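You operate a simulated robot arm through the tools that you are given. There is no shell and no other tool.

You run a simulated robot arm. Do the job below in one go: nothing can be reset, and whatever is moved stays where it is left.

## Task
Clear square 4 with the yellow swab, rinse it with the blue swab.
Fine: the first stays dry, the second is wetted at the water dish; both go in the waste can; shut its lid.

Only the result counts: the job must be done as asked and must still hold three seconds after the hand-in. Knocking over, shifting, dropping, spilling or breaking anything else fails it. Lids that push on must go on centred and level and be pressed home; caps that screw on are set level and turned clockwise until they are tight.

## Robot
A 7-joint arm with a two-finger parallel gripper on a trunk, on a base that drives. Base frame: it is fixed to the floor where the robot stands at the start and does not move with it; the origin is under the middle of the robot, x ahead of it, y to its left, z up. Units: mm, rad, N and s.
With the tool pointing down near the work surface it reaches from about 400 to 920 mm from the robot's upright axis, wherever it stands. Its first joint turns from -2.897 to 2.897 rad. Places, roughly: blue swab, green swab, red swab, yellow swab [3250, -750, 1000]; lid of the waste can [3200, -600, 1100]; square 1 of the test panel [3600, -100, 900]; square 2 of the test panel [3500, -100, 900]; square 3 of the test panel [3500, -200, 900]; square 4 of the test panel [3400, -300, 900]; steel plate of the water dish [3300, -400, 900]; waste can [3100, -500, 900]. Payload 3.91 kg.
The tool frame sits at the grasp point between the pads (the TCP): z along the fingers, y along the line on which they close. The tips reach 30 mm beyond it. Largest opening 110 mm; finger width 20, thickness 10; the body of the gripper, 48 by 112 mm, starts 55 mm behind the TCP.
Orientation is told as [roll, pitch, yaw] about the base's x, y, z axes, in that order, counted from this pose: with the fingers straight down and closing along the base's y, the tool's x points along the base's -x, its y along +y and its z along -z.

## Interface
- The arm moves only by the tool apply_moves. Its argument "targets" is a list of rows, each an object (a shift or turn left out is 0, a gripper value left out holds the last) with "slide": the shift along the base's x, y, z in mm, a list of three; "angular": the turn, a rotation vector about the base's x, y, z in rad, a list of three; "fingers": the closure, from 0 (fully open) to 1 (shut). In form: [{"slide": [x, y, z], "angular": [ax, ay, az], "fingers": fingers}, ...]. A call has 1 to 20 rows; each row is the pose to reach, as a shift and turn from the pose commanded when the call began. Rows are played at 5 a second. More than 50 mm and 0.15 rad between two rows, or a gripper value outside its range, and nothing of the call is played. A pose out of reach is approached as far as the arm can. The call stops where the force on the tool passes 40 N (or 10 N more than at its start, if that is more) or the arm is blocked; 0.2 s more then pass. The fingers move at their own pace (about 72 mm/s each) and stop on an object; they squeeze with about 42 N. The grip force told is the motor's: it shows also when the fingers shut on nothing. Time passes only in rows, and 0.2 s behind the last, so rows that repeat a pose let the fingers close. It gives the time, the measured TCP pose, the force on the tool (base axes), the opening and the grip force at its end, in the units of the frame above (readings bear some noise), with the torque about the TCP (base axes, N m) and any sound that the robot's microphone picked up.
- Cameras (640 x 400 px; columns grow to the right, rows downward): "scene" is now at [258.2, -3.7, 1305.6]; the picture's right is [0.06, -1.00, 0.00], its down [-0.54, -0.03, -0.84] and it looks along [0.84, 0.05, -0.54] (base axes); focal length 247 px, centre (320, 200). "wrist" rides on the gripper at [72, 17, -103] in the tool frame; the picture's right is [-0.23, 0.97, 0.00], its down [-0.76, -0.18, -0.62] and it looks along [-0.61, -0.14, 0.78] (tool axes); focal length 222 px, centre (320, 200). There is no depth. A picture from a camera that has moved, and an enlarged one, comes with that camera's place and axes in the base frame and with its lens. The place of the scene camera against the robot may be out by one fixed shift of up to 18 mm in any direction.
- capture(camera): a new picture of that camera. It takes no simulated time.
- move_column(by): slides the trunk up (or, below 0, down) by that many mm; the arm and the scene camera ride with it, the base frame stays. It gives what a move gives, with no picture.
- drive_base(legs): drives the robot by 1 to 6 legs, each [ahead, left, turn to the left] in mm, mm and rad, along the robot's own axes; the way and the turn of a leg run together, so that a leg with both is an arc; at most 1500 mm and 3.142 rad a leg. The arm and the cameras ride along, it lands a little off, and it stops where it bumps. It gives what a move gives.
- aim_head(pan, tilt): turns the head with the scene camera to pan (to the left, within 1.501 rad either way) and tilt (down, from -0.506 to 1.204), counted from straight ahead of the robot. It gives what a move gives.
- enlarge(camera, box): a new picture of the part [left, top, right, bottom] of that camera's present view, enlarged. It takes no simulated time.
- close_job(): hands the job in; it is judged then, once.

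Nothing tells you exact positions but the pictures and the camera data. Unless the task says otherwise, let go and move clear before handing in.

The tools are called by a JSON object that holds its "fn" and its "kwargs". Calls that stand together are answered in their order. apply_moves: Moves the arm, as the interface text tells. Its arguments: {"type":"object","properties":{"targets":{"type":"array"}},"required":["targets"]} The other tools are called the same way: move_column (by) slides the trunk up or down; drive_base (legs) drives the base; aim_head (pan, tilt) turns the head that bears the scene camera; capture (camera) takes a picture; enlarge (camera, box) takes an enlarged picture of a part of a camera's view; close_job () hands the job in.

At the start:

```text
clock: 0.0
ee_pos: [543.8, -116.0, 1106.5]
tcp_rot: [0.002, 0.0, 0.001]
force: [-0.2, -0.5, 0.1]
ft_torque: [0.01, 0.01, 0.04]
grip_width: 109.7
finger_force: 0.1
trunk travel left (down, up): [-475.0, 207.0]
robot x, y, heading: [-3.3, -2.9, 0.003]
head pan, tilt: [0.065, 0.572]
```

scene: 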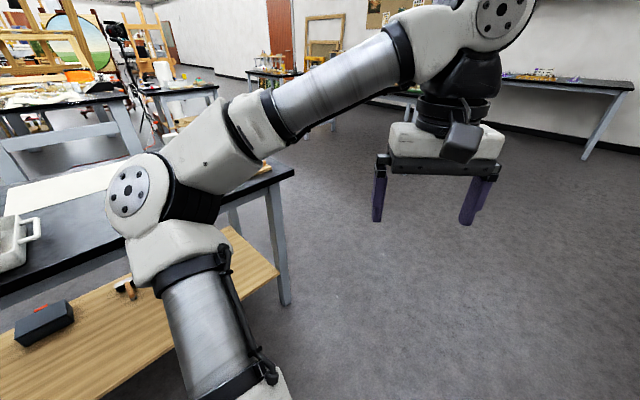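
wrist: 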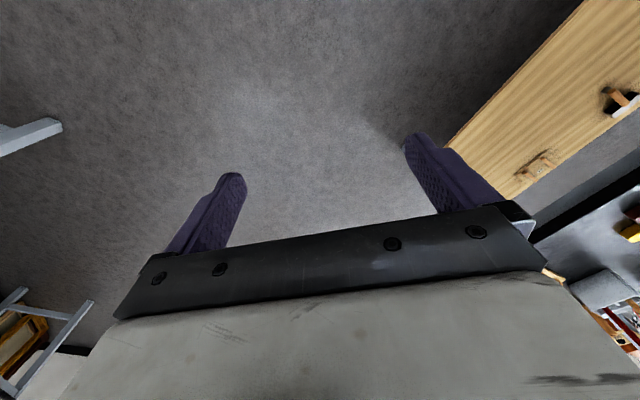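

The arm is over open floor, with a bench to the left; the worksite should be about 3 m ahead and slightly right. I'll look around before driving.

{"fn": "aim_head", "kwargs": {"pan": -0.15, "tilt": 0.25}}

{"fn": "capture", "kwargs": {"camera": "scene"}}

{"fn": "enlarge", "kwargs": {"camera": "scene", "box": [200, 60, 520, 260]}}

```text
clock: 0.8
ee_pos: [543.0, -116.2, 1107.1]
tcp_rot: [-0.001, -0.001, 0.001]
force: [-1.1, 0.1, -0.3]
ft_torque: [-0.02, -0.03, -0.01]
grip_width: 109.9
finger_force: 0.0
trunk travel left (down, up): [-475.0, 207.0]
robot x, y, heading: [-1.8, 1.7, -0.001]
head pan, tilt: [-0.15, 0.25]
```

```text
taken
camera scene: at [261.5, -23.3, 1335.3], right [-0.15, -0.99, 0.0], down [-0.24, 0.04, -0.97], along [0.96, -0.14, -0.25], focal length 247 px, centre (320, 200)
```

scene: 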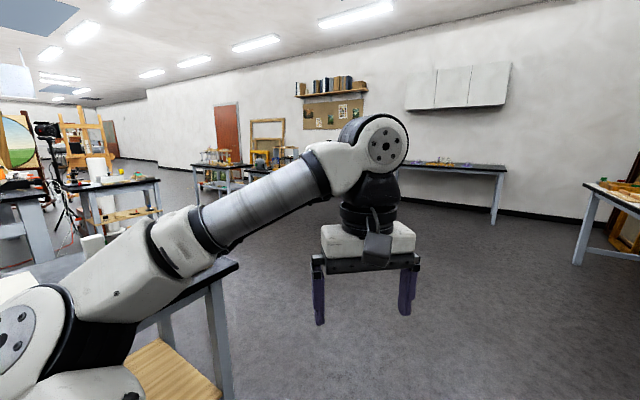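

```text
2.00 times, centred on (360, 160) of scene
camera zoom: at [261.5, -23.3, 1335.3], right [-0.15, -0.99, 0.0], down [-0.24, 0.04, -0.97], along [0.96, -0.14, -0.25], focal length 494 px, centre (240, 280)
```

zoom: 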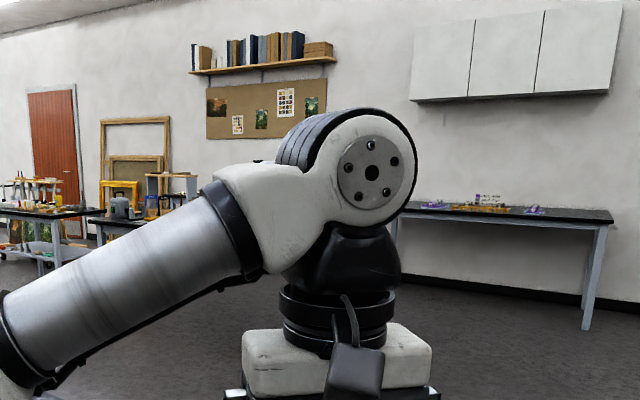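

The bench at the left juts out to about (1100, 150), and the goal bench lies ahead along the far wall. I'll sidestep right to clear the near bench, then go ahead part way and look again.

{"fn": "drive_base", "kwargs": {"legs": [[0, -700, 0], [1300, 0, 0]]}}

{"fn": "aim_head", "kwargs": {"pan": 0.1, "tilt": 0.35}}

{"fn": "capture", "kwargs": {"camera": "scene"}}

```text
clock: 12.8
ee_pos: [1816.1, -831.9, 1108.1]
tcp_rot: [0.0, 0.001, -0.004]
force: [0.6, 0.6, -0.3]
ft_torque: [-0.04, -0.01, 0.02]
grip_width: 110.1
finger_force: 0.1
trunk travel left (down, up): [-475.0, 207.0]
robot x, y, heading: [1272.7, -717.8, -0.008]
head pan, tilt: [-0.15, 0.25]
```

```text
clock: 13.6
ee_pos: [1816.0, -832.7, 1107.0]
tcp_rot: [0.001, -0.001, -0.004]
force: [0.4, -0.4, -0.2]
ft_torque: [0.03, -0.03, 0.01]
grip_width: 109.9
finger_force: 0.1
trunk travel left (down, up): [-475.0, 207.0]
robot x, y, heading: [1276.8, -717.0, -0.005]
head pan, tilt: [0.099, 0.351]
```

```text
taken
camera scene: at [1534.8, -714.6, 1326.0], right [0.1, -1.0, 0.0], down [-0.34, -0.03, -0.94], along [0.93, 0.09, -0.34], focal length 247 px, centre (320, 200)
```

scene: 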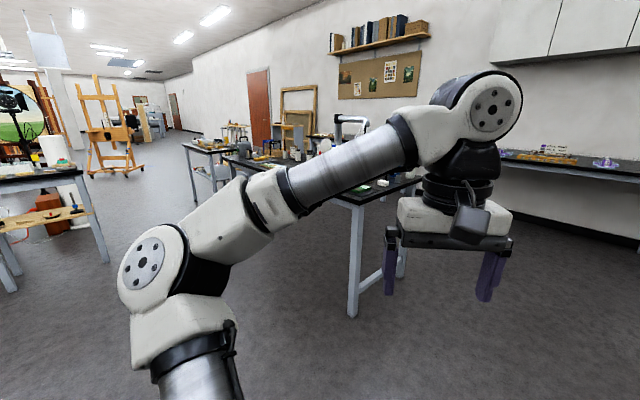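

The work bench stands diagonally: its near corner is around (2650, -800) and its long edge runs at about 45° toward (3780, 420). I'll drive to its near long side, turn to face it, and look.

{"fn": "drive_base", "kwargs": {"legs": [[900, 750, 0], [0, 0, -0.75]]}}

{"fn": "aim_head", "kwargs": {"pan": 0.0, "tilt": 0.4}}

{"fn": "capture", "kwargs": {"camera": "scene"}}

{"fn": "aim_head", "kwargs": {"pan": 0.6, "tilt": 0.4}}

{"fn": "capture", "kwargs": {"camera": "scene"}}

```text
clock: 21.8
ee_pos: [2496.9, -422.0, 1108.4]
tcp_rot: [-0.001, 0.001, -0.752]
force: [0.2, -0.2, 0.9]
ft_torque: [-0.01, -0.01, 0.01]
grip_width: 110.0
finger_force: 0.1
trunk travel left (down, up): [-475.0, 207.0]
robot x, y, heading: [2179.3, 35.5, -0.748]
head pan, tilt: [0.099, 0.351]
```

```text
clock: 22.5
ee_pos: [2496.3, -420.1, 1107.7]
tcp_rot: [0.0, 0.0, -0.75]
force: [-0.6, 0.2, 0.0]
ft_torque: [0.03, 0.02, 0.0]
grip_width: 110.2
finger_force: 0.1
trunk travel left (down, up): [-475.0, 207.0]
robot x, y, heading: [2175.2, 33.2, -0.752]
head pan, tilt: [0.0, 0.4]
```

```text
taken
camera scene: at [2369.6, -154.7, 1321.4], right [-0.68, -0.73, 0.0], down [-0.28, 0.27, -0.92], along [0.67, -0.63, -0.39], focal length 247 px, centre (320, 200)
```

scene: 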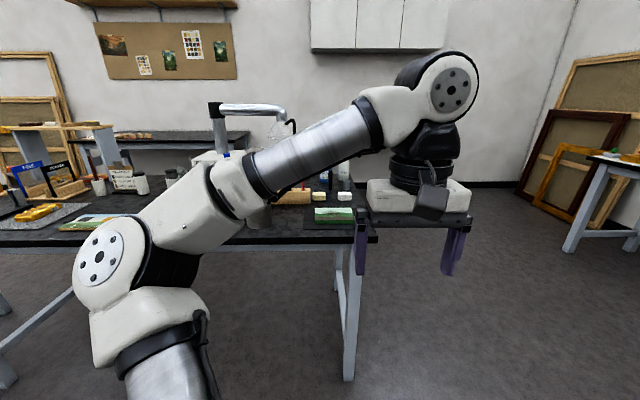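

```text
clock: 23.5
ee_pos: [2495.4, -422.9, 1106.5]
tcp_rot: [0.0, 0.0, -0.752]
force: [0.6, 0.0, -0.6]
ft_torque: [0.01, 0.01, 0.0]
grip_width: 109.9
finger_force: 0.0
trunk travel left (down, up): [-475.0, 207.0]
robot x, y, heading: [2179.6, 33.0, -0.747]
head pan, tilt: [0.6, 0.4]
```

```text
taken
camera scene: at [2393.4, -105.5, 1321.4], right [-0.15, -0.99, 0.0], down [-0.38, 0.06, -0.92], along [0.91, -0.14, -0.39], focal length 247 px, centre (320, 200)
```

scene: 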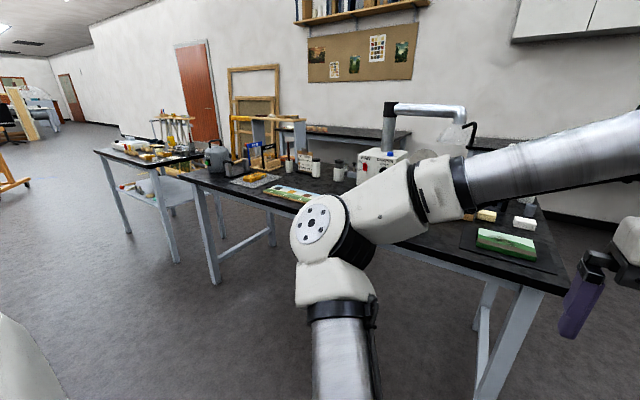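

The test panel (a small painted board) appears near (3480, -130), and the arm hides the swabs and can. I'll slide left along the bench and look again.

{"fn": "drive_base", "kwargs": {"legs": [[150, 450, 0]]}}

{"fn": "aim_head", "kwargs": {"pan": 0.2, "tilt": 0.45}}

{"fn": "capture", "kwargs": {"camera": "scene"}}

{"fn": "aim_head", "kwargs": {"pan": -0.5, "tilt": 0.45}}

{"fn": "capture", "kwargs": {"camera": "scene"}}

{"fn": "capture", "kwargs": {"camera": "wrist"}}

```text
clock: 27.5
ee_pos: [2910.1, -193.7, 1107.1]
tcp_rot: [0.0, -0.001, -0.747]
force: [-0.8, -0.9, 0.0]
ft_torque: [-0.02, 0.0, -0.01]
grip_width: 110.2
finger_force: 0.1
trunk travel left (down, up): [-475.0, 207.0]
robot x, y, heading: [2593.6, 261.3, -0.751]
head pan, tilt: [0.6, 0.4]
```

```text
clock: 28.4
ee_pos: [2910.5, -193.0, 1107.8]
tcp_rot: [0.0, -0.001, -0.749]
force: [-0.4, 0.3, 0.1]
ft_torque: [-0.02, 0.02, -0.02]
grip_width: 110.1
finger_force: 0.0
trunk travel left (down, up): [-475.0, 207.0]
robot x, y, heading: [2591.4, 263.2, -0.75]
head pan, tilt: [0.201, 0.45]
```

```text
taken
camera scene: at [2794.1, 88.3, 1316.7], right [-0.52, -0.85, 0.0], down [-0.37, 0.23, -0.9], along [0.77, -0.47, -0.44], focal length 247 px, centre (320, 200)
```

scene: 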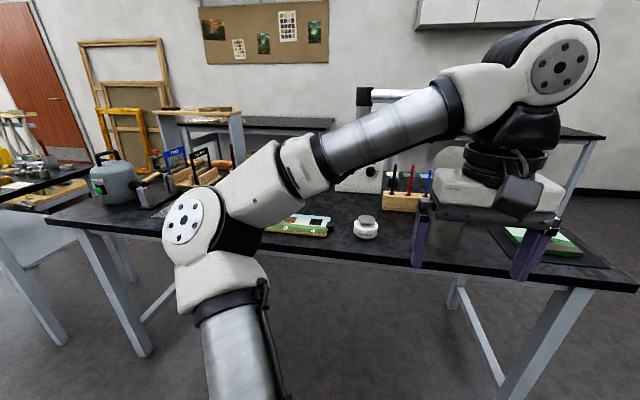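

```text
clock: 29.4
ee_pos: [2910.6, -192.9, 1108.2]
tcp_rot: [-0.002, 0.0, -0.748]
force: [0.5, 0.3, -0.7]
ft_torque: [-0.01, -0.05, 0.0]
grip_width: 109.8
finger_force: 0.1
trunk travel left (down, up): [-475.0, 207.0]
robot x, y, heading: [2593.1, 261.4, -0.746]
head pan, tilt: [-0.499, 0.45]
```

```text
taken
camera scene: at [2744.8, 49.0, 1316.7], right [-0.95, -0.32, 0.0], down [-0.14, 0.41, -0.9], along [0.29, -0.85, -0.44], focal length 247 px, centre (320, 200)
```

scene: 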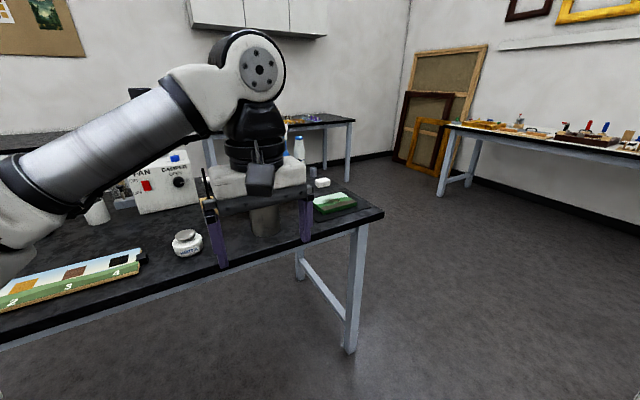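

```text
taken
camera wrist: at [2869.2, -132.6, 1210.7], right [0.83, 0.56, 0.0], down [0.44, -0.65, 0.62], along [0.35, -0.52, -0.78], focal length 222 px, centre (320, 200)
```

wrist: 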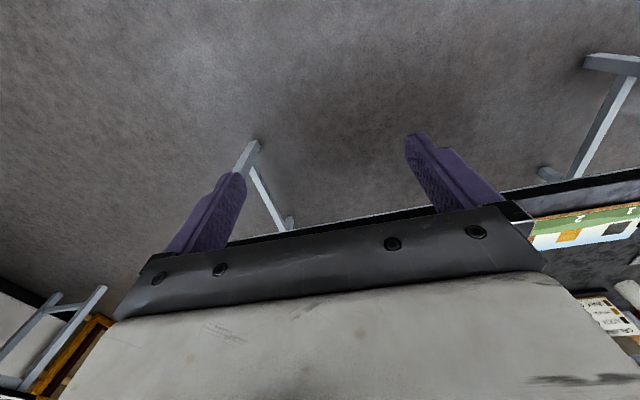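

I can see the panel with squares marked 1–4, a water dish, a wooden rack with colored handles and something can-like behind the gripper. I'll zoom in.

{"fn": "enlarge", "kwargs": {"camera": "scene", "box": [0, 130, 240, 300]}}

{"fn": "aim_head", "kwargs": {"pan": 0.0, "tilt": 0.5}}

{"fn": "capture", "kwargs": {"camera": "scene"}}

{"fn": "enlarge", "kwargs": {"camera": "scene", "box": [200, 140, 420, 280]}}

```text
2.35 times, centred on (120, 215) of scene
camera zoom: at [2744.8, 49.0, 1316.7], right [-0.95, -0.32, 0.0], down [-0.14, 0.41, -0.9], along [0.29, -0.85, -0.44], focal length 581 px, centre (791, 165)
```

zoom: 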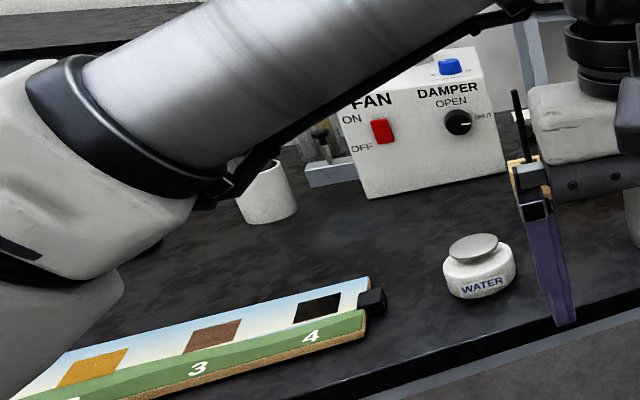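

```text
clock: 30.4
ee_pos: [2910.6, -194.2, 1107.8]
tcp_rot: [0.0, 0.002, -0.749]
force: [0.3, 0.9, 0.6]
ft_torque: [-0.02, 0.01, 0.03]
grip_width: 110.0
finger_force: 0.0
trunk travel left (down, up): [-475.0, 207.0]
robot x, y, heading: [2591.7, 258.2, -0.752]
head pan, tilt: [0.0, 0.499]
```

```text
taken
camera scene: at [2782.2, 74.2, 1312.3], right [-0.68, -0.73, 0.0], down [-0.35, 0.33, -0.88], along [0.64, -0.6, -0.48], focal length 247 px, centre (320, 200)
```

scene: 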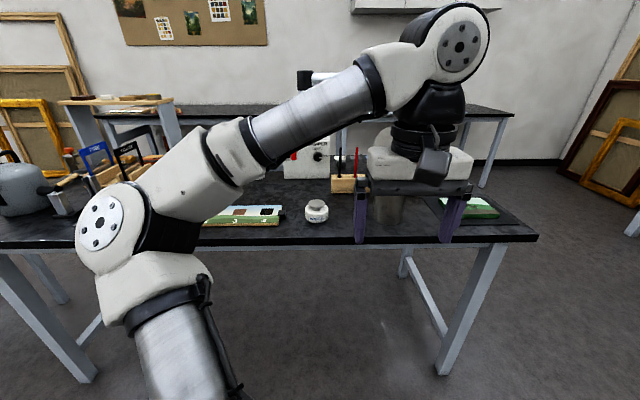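

```text
2.86 times, centred on (310, 210) of scene
camera zoom: at [2782.2, 74.2, 1312.3], right [-0.68, -0.73, 0.0], down [-0.35, 0.33, -0.88], along [0.64, -0.6, -0.48], focal length 706 px, centre (349, 171)
```

zoom: 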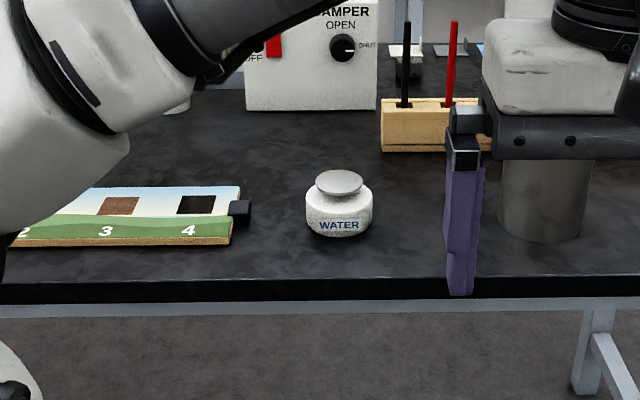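

The water dish has a steel pump plate, the rack holds the swabs upright, and the can is behind the gripper. I'll raise the trunk and swing the arm to the right for a clear view.

{"fn": "move_column", "kwargs": {"by": 200}}

{"fn": "apply_moves", "kwargs": {"targets": [{"slide": [-41.1, -26.4, 0], "angular": [0, 0, -0.088], "fingers": 0}, {"slide": [-84.3, -48.9, 0], "angular": [0, 0, -0.176]}, {"slide": [-129.5, -67.6, 0], "angular": [0, 0, -0.264]}, {"slide": [-176, -82.2, 0], "angular": [0, 0, -0.352]}, {"slide": [-223.7, -92.6, 0], "angular": [0, 0, -0.44]}, {"slide": [-272.1, -98.9, 0], "angular": [0, 0, -0.528]}, {"slide": [-320.9, -100.8, 0], "angular": [0, 0, -0.616]}, {"slide": [-369.7, -98.5, 0], "angular": [0, 0, -0.704]}, {"slide": [-418.1, -91.8, 0], "angular": [0, 0, -0.792]}, {"slide": [-465.7, -81, 0], "angular": [0, 0, -0.88]}]}}

{"fn": "capture", "kwargs": {"camera": "scene"}}

```text
clock: 32.5
ee_pos: [2909.6, -193.7, 1307.4]
tcp_rot: [0.0, -0.001, -0.749]
force: [0.2, 0.5, -0.5]
ft_torque: [-0.02, 0.01, 0.0]
grip_width: 110.0
finger_force: 0.0
trunk travel left (down, up): [-675.0, 7.0]
robot x, y, heading: [2588.8, 261.9, -0.745]
head pan, tilt: [0.0, 0.499]
```

```text
clock: 34.7
ee_pos: [2443.9, -273.5, 1307.7]
tcp_rot: [-0.001, 0.0, -1.626]
force: [0.6, 0.0, -0.3]
ft_torque: [-0.03, -0.02, 0.02]
grip_width: 110.1
finger_force: 0.0
trunk travel left (down, up): [-675.0, 7.0]
robot x, y, heading: [2589.4, 263.6, -0.743]
head pan, tilt: [0.0, 0.499]
```

```text
taken
camera scene: at [2781.1, 74.4, 1512.5], right [-0.68, -0.73, 0.0], down [-0.35, 0.33, -0.88], along [0.64, -0.6, -0.48], focal length 247 px, centre (320, 200)
```

scene: 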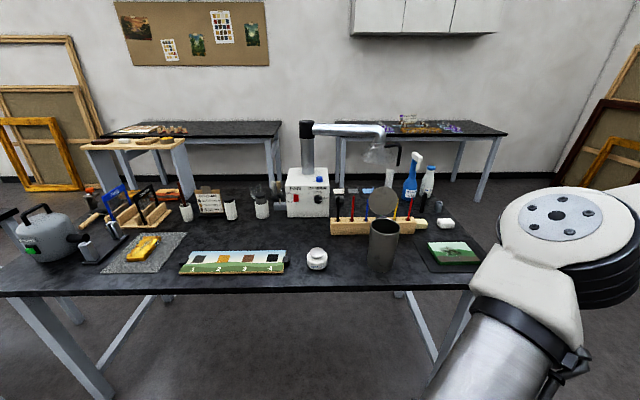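

A clear view now: panel, water dish, open waste can with a hinged lid held up behind it, and a swab rack behind the can. I'll zoom into each.

{"fn": "enlarge", "kwargs": {"camera": "scene", "box": [310, 150, 470, 280]}}

{"fn": "enlarge", "kwargs": {"camera": "scene", "box": [170, 210, 330, 310]}}

{"fn": "enlarge", "kwargs": {"camera": "scene", "box": [160, 110, 480, 310]}}

```text
3.08 times, centred on (390, 215) of scene
camera zoom: at [2781.1, 74.4, 1512.5], right [-0.68, -0.73, 0.0], down [-0.35, 0.33, -0.88], along [0.64, -0.6, -0.48], focal length 760 px, centre (105, 154)
```

zoom: 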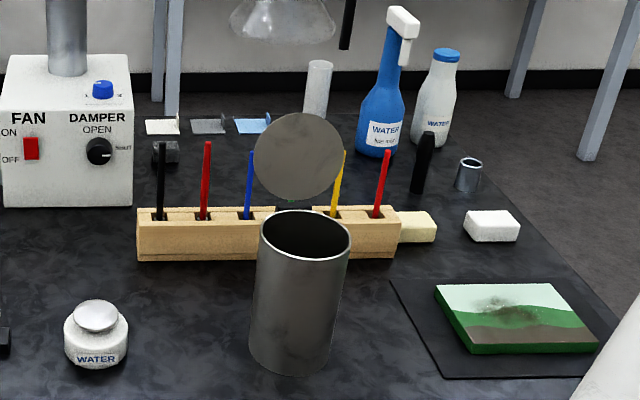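

```text
4.00 times, centred on (250, 260) of scene
camera zoom: at [2781.1, 74.4, 1512.5], right [-0.68, -0.73, 0.0], down [-0.35, 0.33, -0.88], along [0.64, -0.6, -0.48], focal length 988 px, centre (600, -40)
```

zoom: 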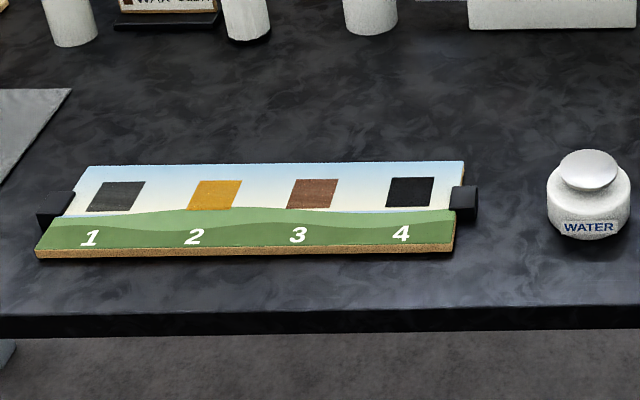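

```text
2.00 times, centred on (320, 210) of scene
camera zoom: at [2781.1, 74.4, 1512.5], right [-0.68, -0.73, 0.0], down [-0.35, 0.33, -0.88], along [0.64, -0.6, -0.48], focal length 494 px, centre (320, 180)
```

zoom: 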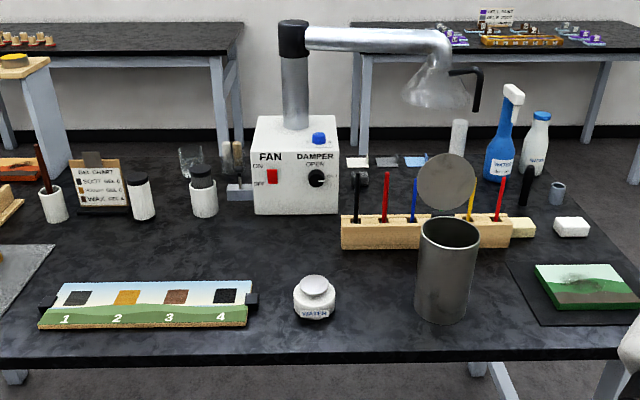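

I place the square at about (3416,-271,885), the dish plate at (3292,-386,921), the can centre near (3140,-570) with its rim at about 1025, and the blue and yellow swabs near (3295,-670) and (3214,-768). I'll drive up to the bench and look from there to refine these.

{"fn": "drive_base", "kwargs": {"legs": [[380, -90, 0]]}}

{"fn": "aim_head", "kwargs": {"pan": 0.0, "tilt": 0.7}}

{"fn": "capture", "kwargs": {"camera": "scene"}}

{"fn": "enlarge", "kwargs": {"camera": "scene", "box": [280, 80, 480, 280]}}

{"fn": "enlarge", "kwargs": {"camera": "scene", "box": [120, 140, 320, 300]}}

```text
clock: 37.2
ee_pos: [2663.5, -595.4, 1307.5]
tcp_rot: [-0.004, 0.0, -1.631]
force: [-0.8, 0.1, 0.7]
ft_torque: [0.0, 0.01, -0.01]
grip_width: 110.0
finger_force: 0.1
trunk travel left (down, up): [-675.0, 7.0]
robot x, y, heading: [2805.3, -60.5, -0.749]
head pan, tilt: [0.0, 0.499]
```

```text
clock: 37.9
ee_pos: [2663.6, -594.3, 1308.7]
tcp_rot: [0.0, -0.001, -1.628]
force: [-0.5, 0.0, 0.1]
ft_torque: [-0.01, 0.0, 0.01]
grip_width: 110.0
finger_force: 0.1
trunk travel left (down, up): [-675.0, 7.0]
robot x, y, heading: [2808.6, -57.8, -0.751]
head pan, tilt: [0.0, 0.7]
```

```text
taken
camera scene: at [2994.5, -243.9, 1494.6], right [-0.68, -0.73, 0.0], down [-0.47, 0.44, -0.77], along [0.56, -0.52, -0.64], focal length 247 px, centre (320, 200)
```

scene: 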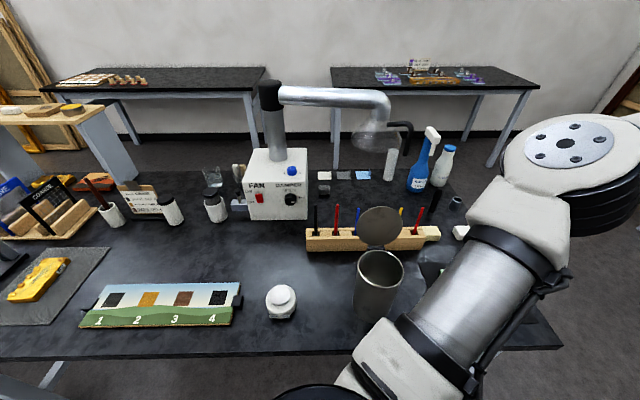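

```text
2.00 times, centred on (380, 180) of scene
camera zoom: at [2994.5, -243.9, 1494.6], right [-0.68, -0.73, 0.0], down [-0.47, 0.44, -0.77], along [0.56, -0.52, -0.64], focal length 494 px, centre (200, 240)
```

zoom: 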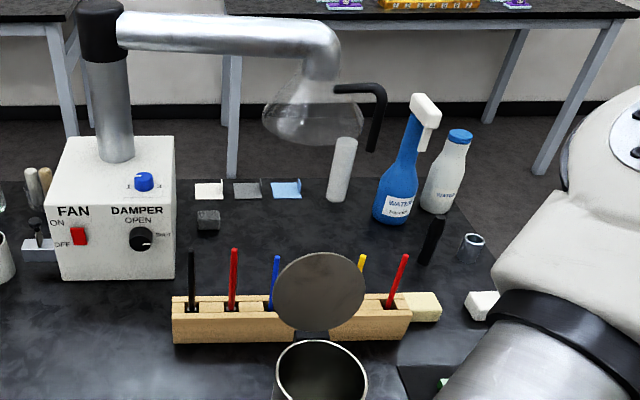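

```text
2.50 times, centred on (220, 220) of scene
camera zoom: at [2994.5, -243.9, 1494.6], right [-0.68, -0.73, 0.0], down [-0.47, 0.44, -0.77], along [0.56, -0.52, -0.64], focal length 618 px, centre (570, 150)
```

zoom: 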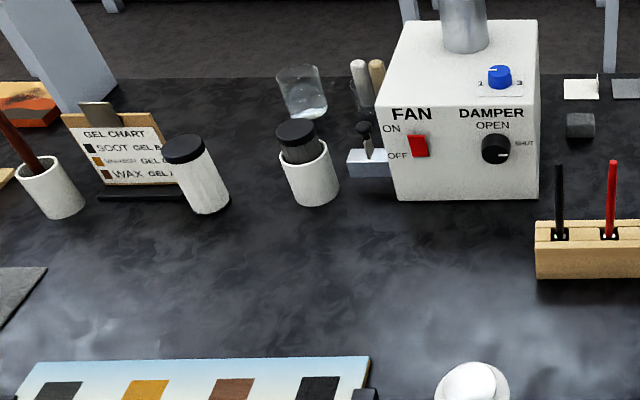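

The map is now consistent: the lid is open about 16° past vertical, behind the can. The fume hood hangs behind the rack with its lower edge near z 1136. I'll swing the arm back over the can at a safe height and use it to check the scene camera.

{"fn": "apply_moves", "kwargs": {"targets": [{"slide": [47.8, -10.5, 0], "angular": [0, 0, 0.0978], "fingers": 0.5}, {"slide": [96.2, -16.9, 0], "angular": [0, 0, 0.1956]}, {"slide": [144.9, -19, 0], "angular": [0, 0, 0.2933]}, {"slide": [193.7, -16.8, 0], "angular": [0, 0, 0.3911]}, {"slide": [242.1, -10.3, 0], "angular": [0, 0, 0.4889]}, {"slide": [289.7, 0.4, 0], "angular": [0, 0, 0.5867]}, {"slide": [336.2, 15.1, 0], "angular": [0, 0, 0.6844]}, {"slide": [381.3, 34.1, 0], "angular": [0, 0, 0.7822]}, {"slide": [424.7, 56.9, 0], "angular": [0, 0, 0.88]}, {"slide": [424.7, 56.9, 0], "angular": [0, 0, 0.88]}]}}

{"fn": "aim_head", "kwargs": {"pan": -0.1, "tilt": 0.6}}

{"fn": "capture", "kwargs": {"camera": "scene"}}

{"fn": "capture", "kwargs": {"camera": "wrist"}}

```text
clock: 40.1
ee_pos: [3085.9, -537.0, 1307.9]
tcp_rot: [0.002, -0.001, -0.747]
force: [0.4, -0.3, -1.2]
ft_torque: [0.02, -0.02, 0.01]
grip_width: 55.2
finger_force: 0.1
trunk travel left (down, up): [-675.0, 7.0]
robot x, y, heading: [2809.5, -58.8, -0.749]
head pan, tilt: [0.0, 0.7]
```

```text
clock: 40.8
ee_pos: [3086.4, -536.9, 1307.4]
tcp_rot: [-0.001, -0.001, -0.75]
force: [-1.0, 0.4, 0.8]
ft_torque: [-0.02, 0.01, 0.01]
grip_width: 54.9
finger_force: 0.0
trunk travel left (down, up): [-675.0, 7.0]
robot x, y, heading: [2809.4, -60.9, -0.75]
head pan, tilt: [-0.099, 0.6]
```

```text
taken
camera scene: at [2990.8, -252.4, 1503.1], right [-0.75, -0.66, 0.0], down [-0.37, 0.42, -0.82], along [0.55, -0.62, -0.57], focal length 247 px, centre (320, 200)
```

scene: 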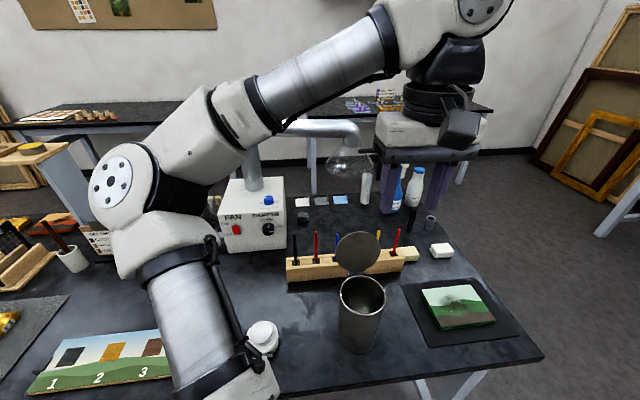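

```text
taken
camera wrist: at [3043.6, -476.4, 1411.7], right [0.83, 0.56, 0.0], down [0.44, -0.65, 0.62], along [0.35, -0.52, -0.78], focal length 222 px, centre (320, 200)
```

wrist: 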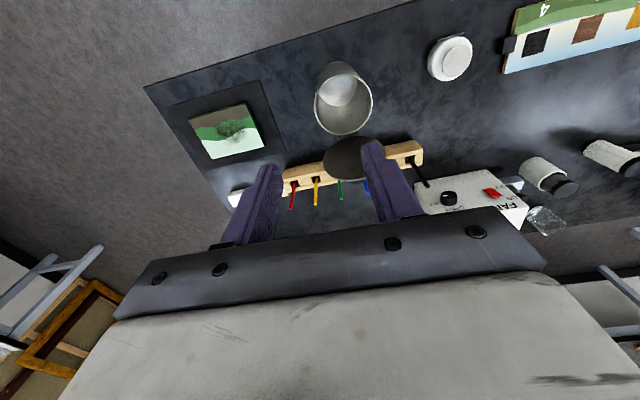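

The wrist camera sees the swab handles (red, yellow, green, blue, …) and the can. I'll enlarge to take precise bearings.

{"fn": "enlarge", "kwargs": {"camera": "wrist", "box": [260, 50, 440, 220]}}

{"fn": "enlarge", "kwargs": {"camera": "scene", "box": [270, 100, 490, 360]}}

```text
2.35 times, centred on (350, 135) of wrist
camera zoom: at [3043.6, -476.4, 1411.7], right [0.83, 0.56, 0.0], down [0.44, -0.65, 0.62], along [0.35, -0.52, -0.78], focal length 523 px, centre (249, 353)
```

zoom: 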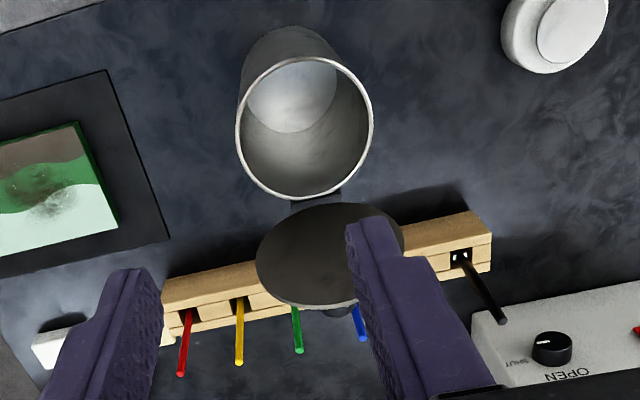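

```text
1.54 times, centred on (380, 230) of scene
camera zoom: at [2990.8, -252.4, 1503.1], right [-0.75, -0.66, 0.0], down [-0.37, 0.42, -0.82], along [0.55, -0.62, -0.57], focal length 380 px, centre (228, 154)
```

zoom: 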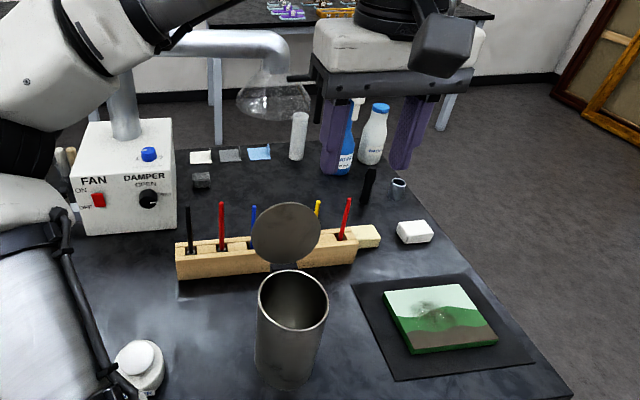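

Wrist bearings put the can rim about 10 mm from the scene estimate, so I'll trust the wrist camera. I'll move in stages toward the yellow swab, staying above the lid.

{"fn": "apply_moves", "kwargs": {"targets": [{"slide": [16.2, -34.2, -24]}, {"slide": [32.4, -68.5, -48]}, {"slide": [48.7, -102.7, -72]}, {"slide": [64.9, -137, -96]}, {"slide": [81.1, -171.2, -120]}]}}

{"fn": "capture", "kwargs": {"camera": "wrist"}}

{"fn": "enlarge", "kwargs": {"camera": "wrist", "box": [220, 30, 440, 230]}}

{"fn": "capture", "kwargs": {"camera": "scene"}}

```text
clock: 42.0
ee_pos: [3169.1, -712.0, 1186.5]
tcp_rot: [-0.001, 0.0, -0.749]
force: [0.3, -1.1, 0.1]
ft_torque: [-0.01, -0.03, -0.01]
grip_width: 55.1
finger_force: 0.1
trunk travel left (down, up): [-675.0, 7.0]
robot x, y, heading: [2806.7, -62.4, -0.746]
head pan, tilt: [-0.099, 0.6]
```

```text
taken
camera wrist: at [3127.9, -650.3, 1290.1], right [0.83, 0.56, 0.0], down [0.44, -0.65, 0.62], along [0.35, -0.52, -0.78], focal length 222 px, centre (320, 200)
```

wrist: 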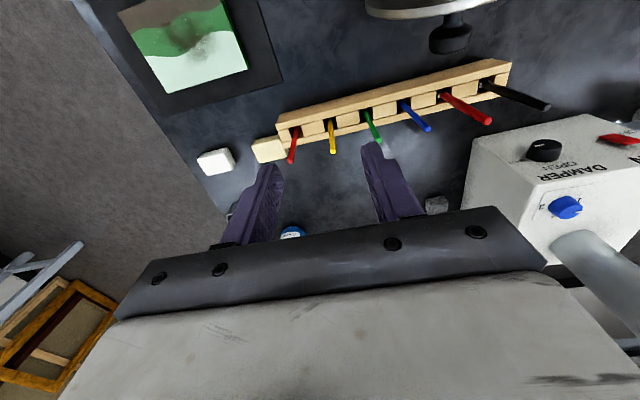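

```text
2.00 times, centred on (330, 130) of wrist
camera zoom: at [3127.9, -650.3, 1290.1], right [0.83, 0.56, 0.0], down [0.44, -0.65, 0.62], along [0.35, -0.52, -0.78], focal length 444 px, centre (300, 340)
```

zoom: 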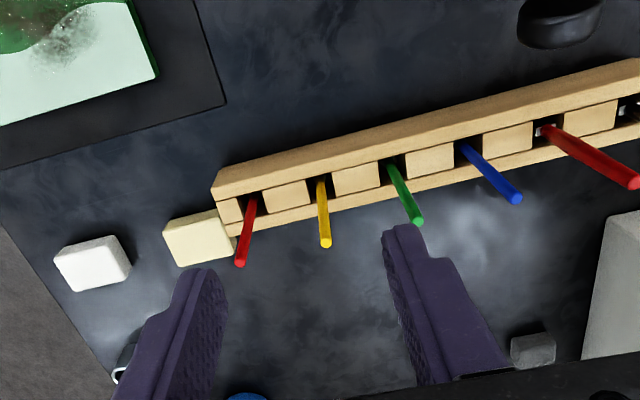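

```text
taken
camera scene: at [2991.0, -253.3, 1503.0], right [-0.75, -0.66, 0.0], down [-0.37, 0.42, -0.82], along [0.55, -0.62, -0.57], focal length 247 px, centre (320, 200)
```

scene: 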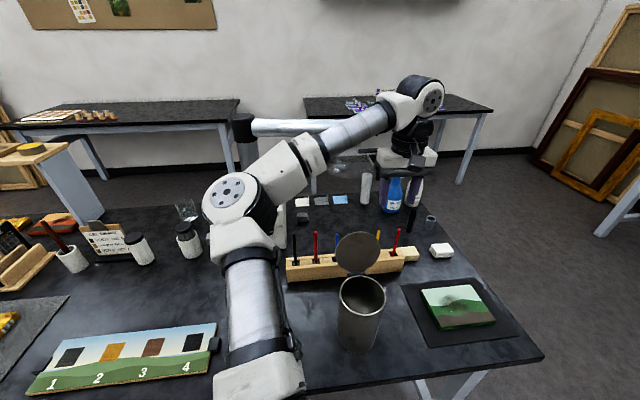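

Triangulating two wrist views puts the yellow handle top at about (3219.5,-753.6,1016), leaving the scene camera off by roughly 19 mm in total. I'll move above the yellow handle and stop just over it to check.

{"fn": "apply_moves", "kwargs": {"targets": [{"slide": [25, -21.1, 0]}, {"slide": [50.1, -42.2, 0]}, {"slide": [50.1, -42.2, -40]}, {"slide": [50.1, -42.2, -80]}, {"slide": [50.1, -42.2, -120]}]}}

{"fn": "capture", "kwargs": {"camera": "wrist"}}

{"fn": "enlarge", "kwargs": {"camera": "wrist", "box": [200, 60, 440, 220]}}

{"fn": "enlarge", "kwargs": {"camera": "scene", "box": [270, 100, 490, 360]}}

```text
clock: 43.2
ee_pos: [3218.9, -753.3, 1067.6]
tcp_rot: [0.002, -0.001, -0.748]
force: [0.4, 0.5, -1.0]
ft_torque: [0.01, 0.0, -0.02]
grip_width: 55.0
finger_force: 0.0
trunk travel left (down, up): [-675.0, 7.0]
robot x, y, heading: [2809.2, -61.2, -0.748]
head pan, tilt: [-0.099, 0.6]
```

```text
taken
camera wrist: at [3177.3, -692.1, 1171.3], right [0.83, 0.56, 0.0], down [0.44, -0.65, 0.62], along [0.35, -0.52, -0.78], focal length 222 px, centre (320, 200)
```

wrist: 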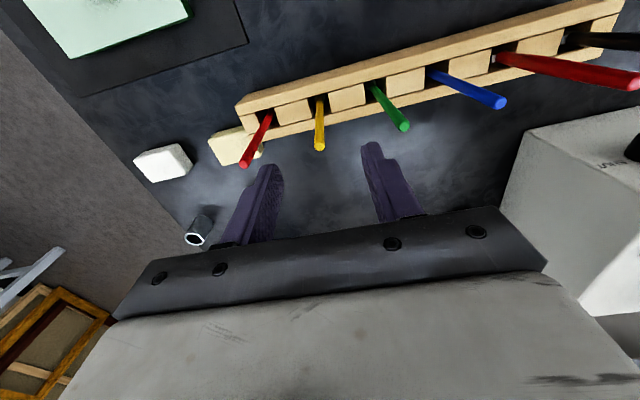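

```text
2.50 times, centred on (320, 140) of wrist
camera zoom: at [3177.3, -692.1, 1171.3], right [0.83, 0.56, 0.0], down [0.44, -0.65, 0.62], along [0.35, -0.52, -0.78], focal length 555 px, centre (320, 350)
```

zoom: 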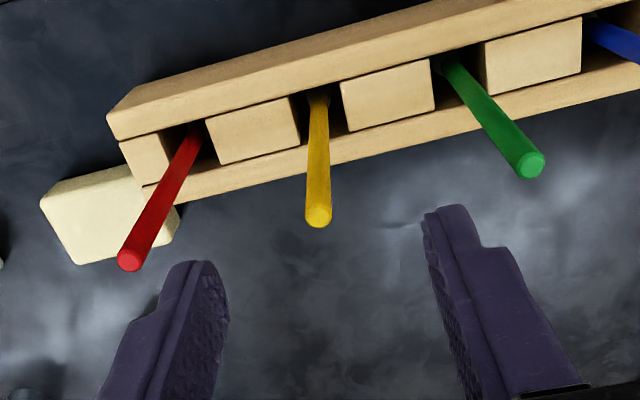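

```text
1.54 times, centred on (380, 230) of scene
camera zoom: at [2991.3, -252.8, 1503.1], right [-0.75, -0.66, 0.0], down [-0.37, 0.42, -0.82], along [0.55, -0.62, -0.57], focal length 380 px, centre (228, 154)
```

zoom: 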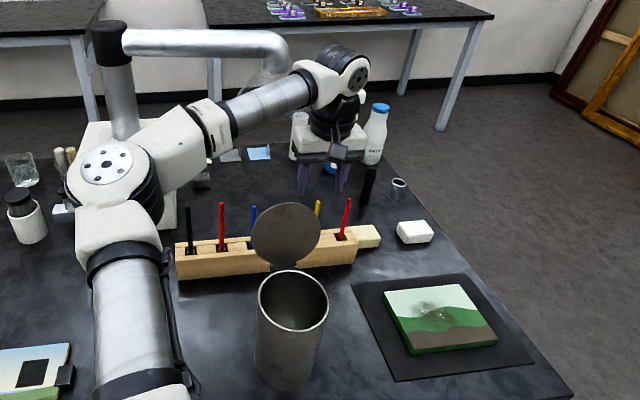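

The yellow handle is centred between the fingers (error of a few mm). I'll descend to z≈990 and close.

{"fn": "apply_moves", "kwargs": {"targets": [{"slide": [-1.4, 1.3, -25]}, {"slide": [-1.4, 1.3, -50]}, {"slide": [-1.4, 1.3, -77]}, {"slide": [-1.4, 1.3, -77], "fingers": 0.5}]}}

{"fn": "enlarge", "kwargs": {"camera": "wrist", "box": [200, 60, 440, 220]}}

```text
clock: 44.2
ee_pos: [3216.4, -750.6, 990.9]
tcp_rot: [0.001, -0.001, -0.75]
force: [0.5, -0.4, -0.2]
ft_torque: [-0.01, 0.0, -0.01]
grip_width: 55.0
finger_force: 0.0
trunk travel left (down, up): [-675.0, 7.0]
robot x, y, heading: [2810.8, -63.3, -0.745]
head pan, tilt: [-0.099, 0.6]
```

```text
2.50 times, centred on (320, 140) of wrist
camera zoom: at [3174.7, -689.7, 1094.2], right [0.83, 0.56, 0.0], down [0.44, -0.65, 0.62], along [0.35, -0.52, -0.78], focal length 555 px, centre (320, 350)
```

zoom: 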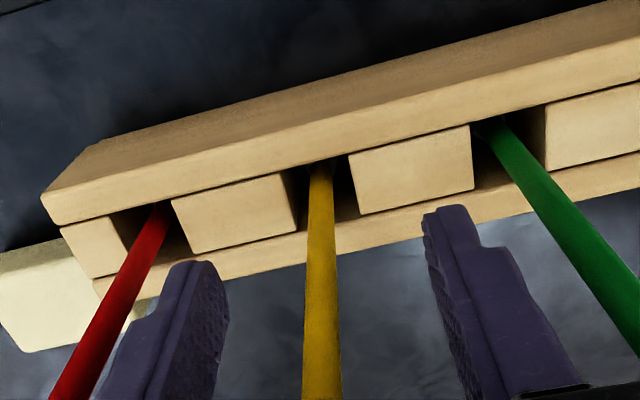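

The handle runs cleanly between the fingers, so I'll close and check the grip.

{"fn": "apply_moves", "kwargs": {"targets": [{"fingers": 0.8}, {"fingers": 0.9}, {"fingers": 1}, {"fingers": 1}, {"fingers": 1}]}}

{"fn": "enlarge", "kwargs": {"camera": "wrist", "box": [200, 60, 440, 220]}}

{"fn": "enlarge", "kwargs": {"camera": "scene", "box": [270, 160, 450, 340]}}

```text
clock: 45.4
ee_pos: [3215.2, -751.1, 991.5]
tcp_rot: [0.0, 0.0, -0.751]
force: [-0.7, -0.6, 1.6]
ft_torque: [-0.02, 0.01, -0.01]
grip_width: 2.7
finger_force: 42.2
trunk travel left (down, up): [-675.0, 7.0]
robot x, y, heading: [2807.2, -65.2, -0.743]
head pan, tilt: [-0.099, 0.6]
```

```text
2.50 times, centred on (320, 140) of wrist
camera zoom: at [3174.7, -689.9, 1094.6], right [0.83, 0.56, 0.0], down [0.44, -0.65, 0.62], along [0.35, -0.52, -0.78], focal length 555 px, centre (320, 350)
```

zoom: 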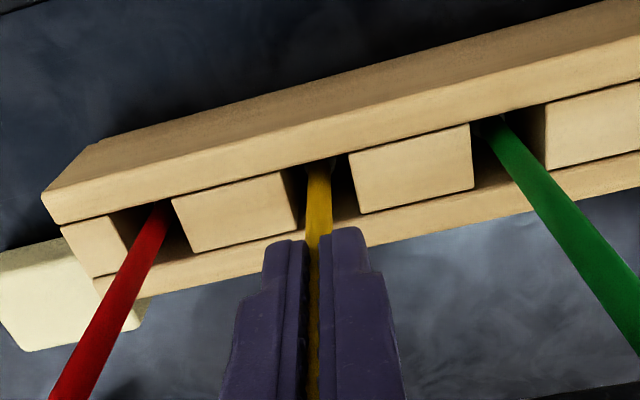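

```text
2.22 times, centred on (360, 250) of scene
camera zoom: at [2990.7, -252.4, 1503.2], right [-0.75, -0.66, 0.0], down [-0.37, 0.42, -0.83], along [0.55, -0.62, -0.56], focal length 549 px, centre (231, 89)
```

zoom: 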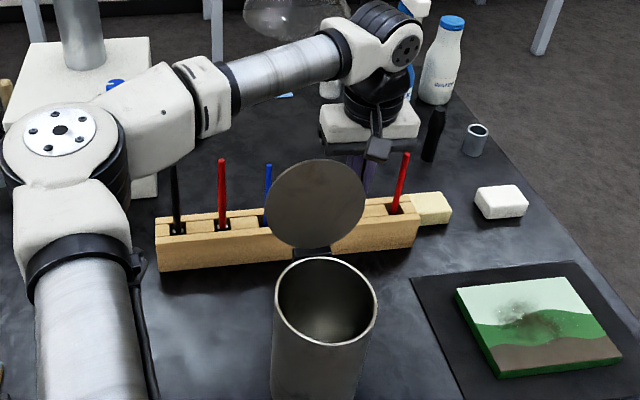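

Something is gripped (42 N, about 2.7 mm). I'll lift it straight up out of the rack.

{"fn": "apply_moves", "kwargs": {"targets": [{"slide": [0, 0, 15]}, {"slide": [0, 0, 40]}, {"slide": [0, 0, 75]}, {"slide": [0, 0, 110]}, {"slide": [0, 0, 145]}]}}

{"fn": "enlarge", "kwargs": {"camera": "wrist", "box": [200, 0, 440, 220]}}

{"fn": "enlarge", "kwargs": {"camera": "scene", "box": [270, 80, 490, 320]}}

```text
clock: 46.6
ee_pos: [3216.0, -751.2, 1138.2]
tcp_rot: [-0.001, 0.001, -0.747]
force: [0.0, -0.3, -0.2]
ft_torque: [-0.02, -0.03, 0.02]
grip_width: 6.4
finger_force: 41.6
trunk travel left (down, up): [-675.0, 7.0]
robot x, y, heading: [2807.7, -62.8, -0.752]
head pan, tilt: [-0.099, 0.6]
```

```text
1.82 times, centred on (320, 110) of wrist
camera zoom: at [3174.1, -690.4, 1241.1], right [0.83, 0.56, 0.0], down [0.44, -0.65, 0.62], along [0.35, -0.52, -0.78], focal length 404 px, centre (320, 364)
```

zoom: 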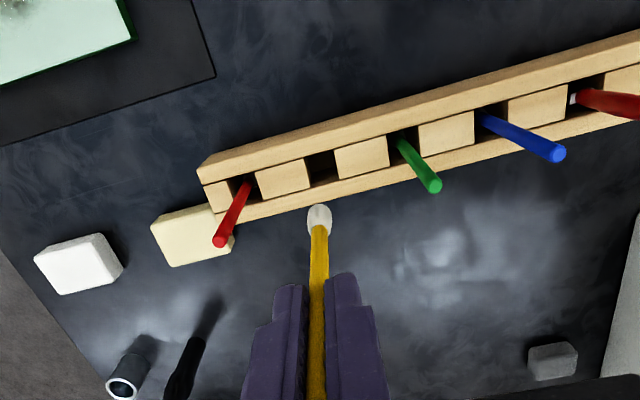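

```text
1.67 times, centred on (380, 200) of scene
camera zoom: at [2990.4, -252.2, 1503.3], right [-0.75, -0.66, 0.0], down [-0.37, 0.42, -0.83], along [0.55, -0.62, -0.56], focal length 412 px, centre (220, 200)
```

zoom: 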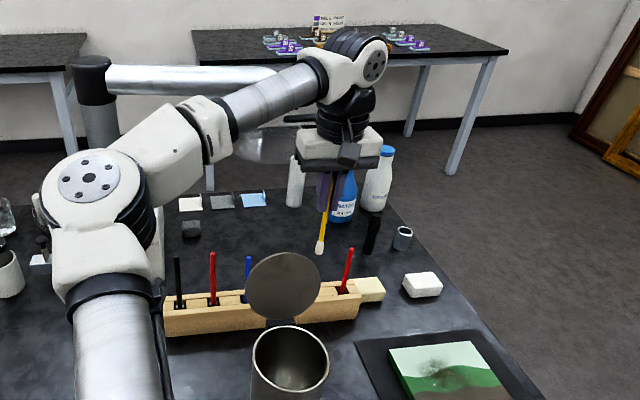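

The yellow swab is held vertically, with its white tip about 134 mm below the TCP. I'll raise it over everything and carry it to above square 4.

{"fn": "apply_moves", "kwargs": {"targets": [{"slide": [0, 0, 40]}, {"slide": [0, 0, 80]}, {"slide": [0, 0, 120]}, {"slide": [0, 0, 152]}, {"slide": [18.7, 44.5, 152]}, {"slide": [37.5, 89, 152]}, {"slide": [56.2, 133.6, 152]}, {"slide": [75, 178.1, 152]}, {"slide": [93.7, 222.6, 152]}, {"slide": [112.5, 267.2, 152]}, {"slide": [131.2, 311.7, 152]}, {"slide": [150, 356.2, 152]}, {"slide": [168.7, 400.7, 152]}, {"slide": [187.5, 445.3, 152]}, {"slide": [206.2, 489.8, 152]}]}}

{"fn": "capture", "kwargs": {"camera": "wrist"}}

{"fn": "aim_head", "kwargs": {"pan": 0.3, "tilt": 0.7}}

{"fn": "capture", "kwargs": {"camera": "scene"}}

```text
clock: 49.8
ee_pos: [3422.7, -260.6, 1286.8]
tcp_rot: [-0.003, 0.001, -0.747]
force: [-0.3, -0.1, 0.5]
ft_torque: [-0.03, 0.0, -0.01]
grip_width: 6.1
finger_force: 41.7
trunk travel left (down, up): [-675.0, 7.0]
robot x, y, heading: [2808.3, -62.1, -0.746]
head pan, tilt: [-0.099, 0.6]
```

```text
taken
camera wrist: at [3380.9, -199.5, 1390.3], right [0.83, 0.56, 0.0], down [0.44, -0.65, 0.62], along [0.35, -0.52, -0.78], focal length 222 px, centre (320, 200)
```

wrist: 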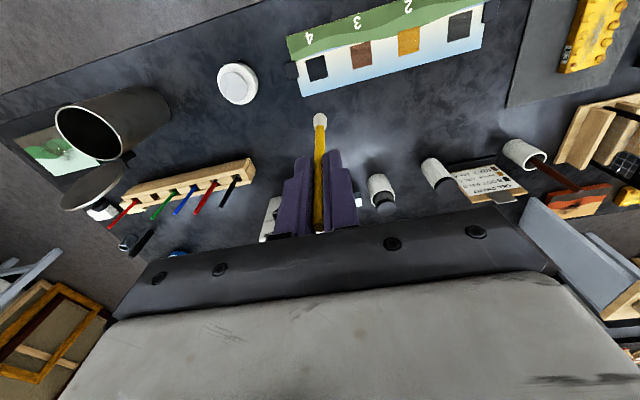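

```text
clock: 50.6
ee_pos: [3421.2, -261.8, 1286.7]
tcp_rot: [-0.001, 0.001, -0.746]
force: [0.1, -0.5, -0.7]
ft_torque: [0.02, 0.01, 0.02]
grip_width: 6.5
finger_force: 41.4
trunk travel left (down, up): [-675.0, 7.0]
robot x, y, heading: [2808.4, -57.5, -0.748]
head pan, tilt: [0.3, 0.7]
```

```text
taken
camera scene: at [3008.8, -223.0, 1494.6], right [-0.43, -0.9, 0.0], down [-0.58, 0.28, -0.77], along [0.69, -0.33, -0.64], focal length 247 px, centre (320, 200)
```

scene: 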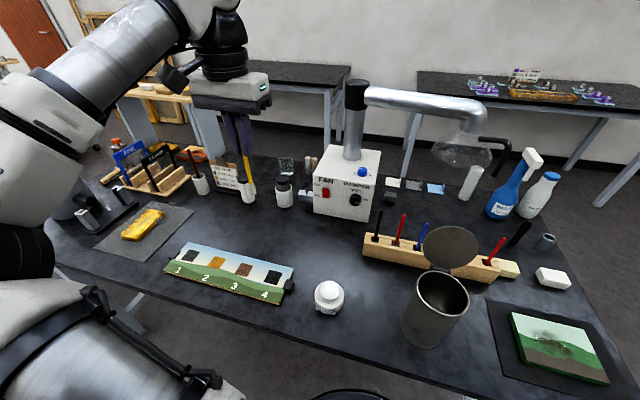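

Square 4 is directly ahead in the wrist view. I'll zoom in to take bearings.

{"fn": "enlarge", "kwargs": {"camera": "wrist", "box": [200, 0, 400, 140]}}

{"fn": "enlarge", "kwargs": {"camera": "scene", "box": [150, 180, 350, 320]}}

```text
2.86 times, centred on (300, 70) of wrist
camera zoom: at [3380.1, -200.5, 1391.0], right [0.83, 0.56, 0.0], down [0.44, -0.65, 0.62], along [0.35, -0.52, -0.78], focal length 635 px, centre (377, 571)
```

zoom: 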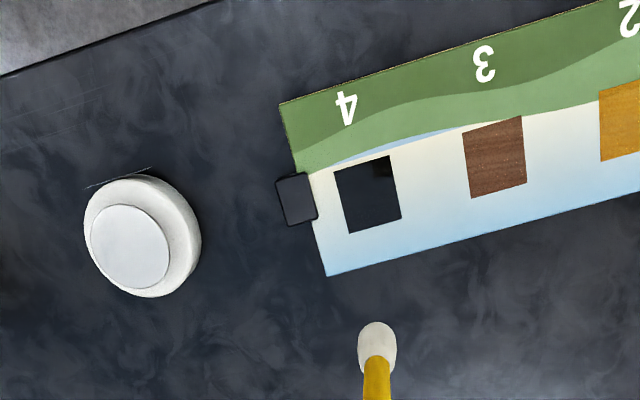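

```text
2.86 times, centred on (250, 250) of scene
camera zoom: at [3008.8, -223.0, 1494.6], right [-0.43, -0.9, 0.0], down [-0.58, 0.28, -0.77], along [0.69, -0.33, -0.64], focal length 706 px, centre (520, 57)
```

zoom: 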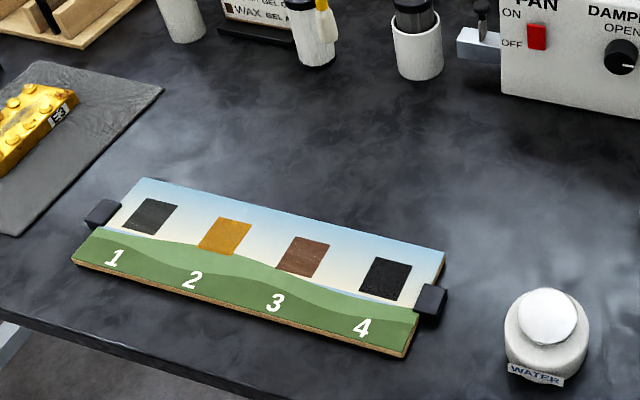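

Square 4 is about 40 × 40 mm, centred near f=2682, l=2136 in robot-aligned coordinates (roughly (3418,-265)). I'll descend over it and stop just above the surface.

{"fn": "apply_moves", "kwargs": {"targets": [{"slide": [-2.7, -2.9, -45]}, {"slide": [-2.7, -2.9, -90]}, {"slide": [-2.7, -2.9, -135]}, {"slide": [-2.7, -2.9, -180]}, {"slide": [-2.7, -2.9, -222]}, {"slide": [-2.7, -2.9, -260]}]}}

{"fn": "enlarge", "kwargs": {"camera": "wrist", "box": [200, 0, 440, 170]}}

{"fn": "enlarge", "kwargs": {"camera": "scene", "box": [180, 180, 340, 310]}}

```text
clock: 52.0
ee_pos: [3421.3, -261.6, 1028.5]
tcp_rot: [-0.002, 0.0, -0.747]
force: [1.0, 0.5, 0.1]
ft_torque: [0.01, 0.03, 0.0]
grip_width: 6.2
finger_force: 42.8
trunk travel left (down, up): [-675.0, 7.0]
robot x, y, heading: [2809.1, -60.2, -0.749]
head pan, tilt: [0.3, 0.7]
```

```text
2.35 times, centred on (320, 85) of wrist
camera zoom: at [3379.1, -201.6, 1131.6], right [0.83, 0.56, 0.0], down [0.44, -0.65, 0.62], along [0.35, -0.52, -0.78], focal length 523 px, centre (320, 471)
```

zoom: 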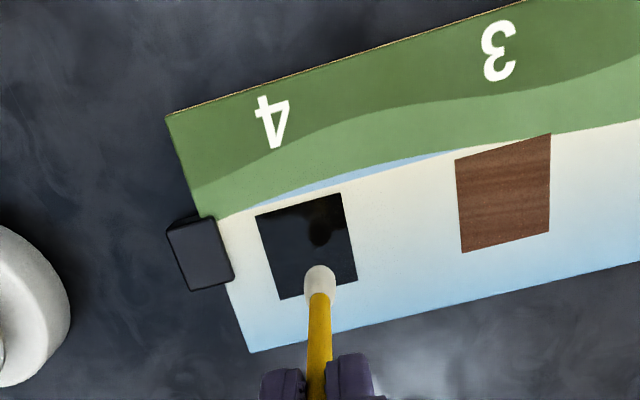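

```text
3.08 times, centred on (260, 245) of scene
camera zoom: at [3009.0, -222.9, 1494.6], right [-0.43, -0.9, 0.0], down [-0.58, 0.28, -0.76], along [0.69, -0.33, -0.64], focal length 760 px, centre (505, 62)
```

zoom: 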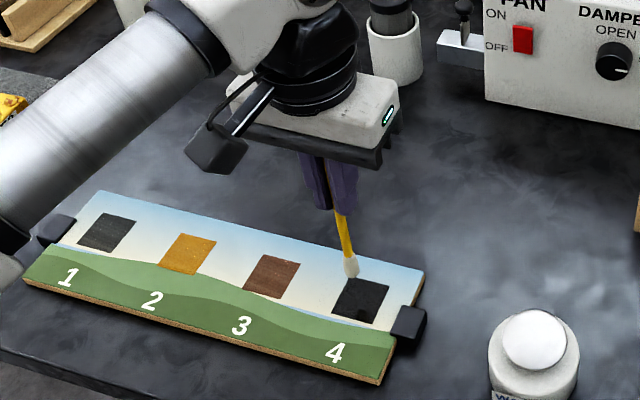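

The tip is about 33 mm above the surface and 5 mm left of the square's centre. I'll go to the near-right corner of the square and come down to just above contact.

{"fn": "apply_moves", "kwargs": {"targets": [{"slide": [-28.5, -4.5, -10]}, {"slide": [-28.5, -4.5, -24]}, {"slide": [-28.5, -4.5, -28]}, {"slide": [-28.5, -4.5, -30]}, {"slide": [-28.5, -4.5, -31.5]}]}}

{"fn": "enlarge", "kwargs": {"camera": "wrist", "box": [240, 20, 400, 140]}}

```text
clock: 53.2
ee_pos: [3391.4, -269.6, 995.5]
tcp_rot: [-0.001, 0.0, -0.75]
force: [-0.3, 0.4, 0.5]
ft_torque: [-0.02, -0.02, 0.01]
grip_width: 6.2
finger_force: 41.3
trunk travel left (down, up): [-675.0, 7.0]
robot x, y, heading: [2806.2, -62.6, -0.755]
head pan, tilt: [0.3, 0.7]
```

```text
3.33 times, centred on (320, 80) of wrist
camera zoom: at [3350.1, -207.8, 1099.9], right [0.83, 0.56, 0.0], down [0.44, -0.65, 0.62], along [0.35, -0.52, -0.78], focal length 740 px, centre (320, 600)
```

zoom: 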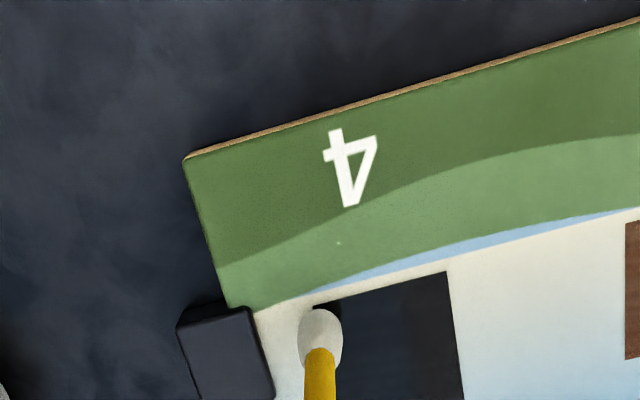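

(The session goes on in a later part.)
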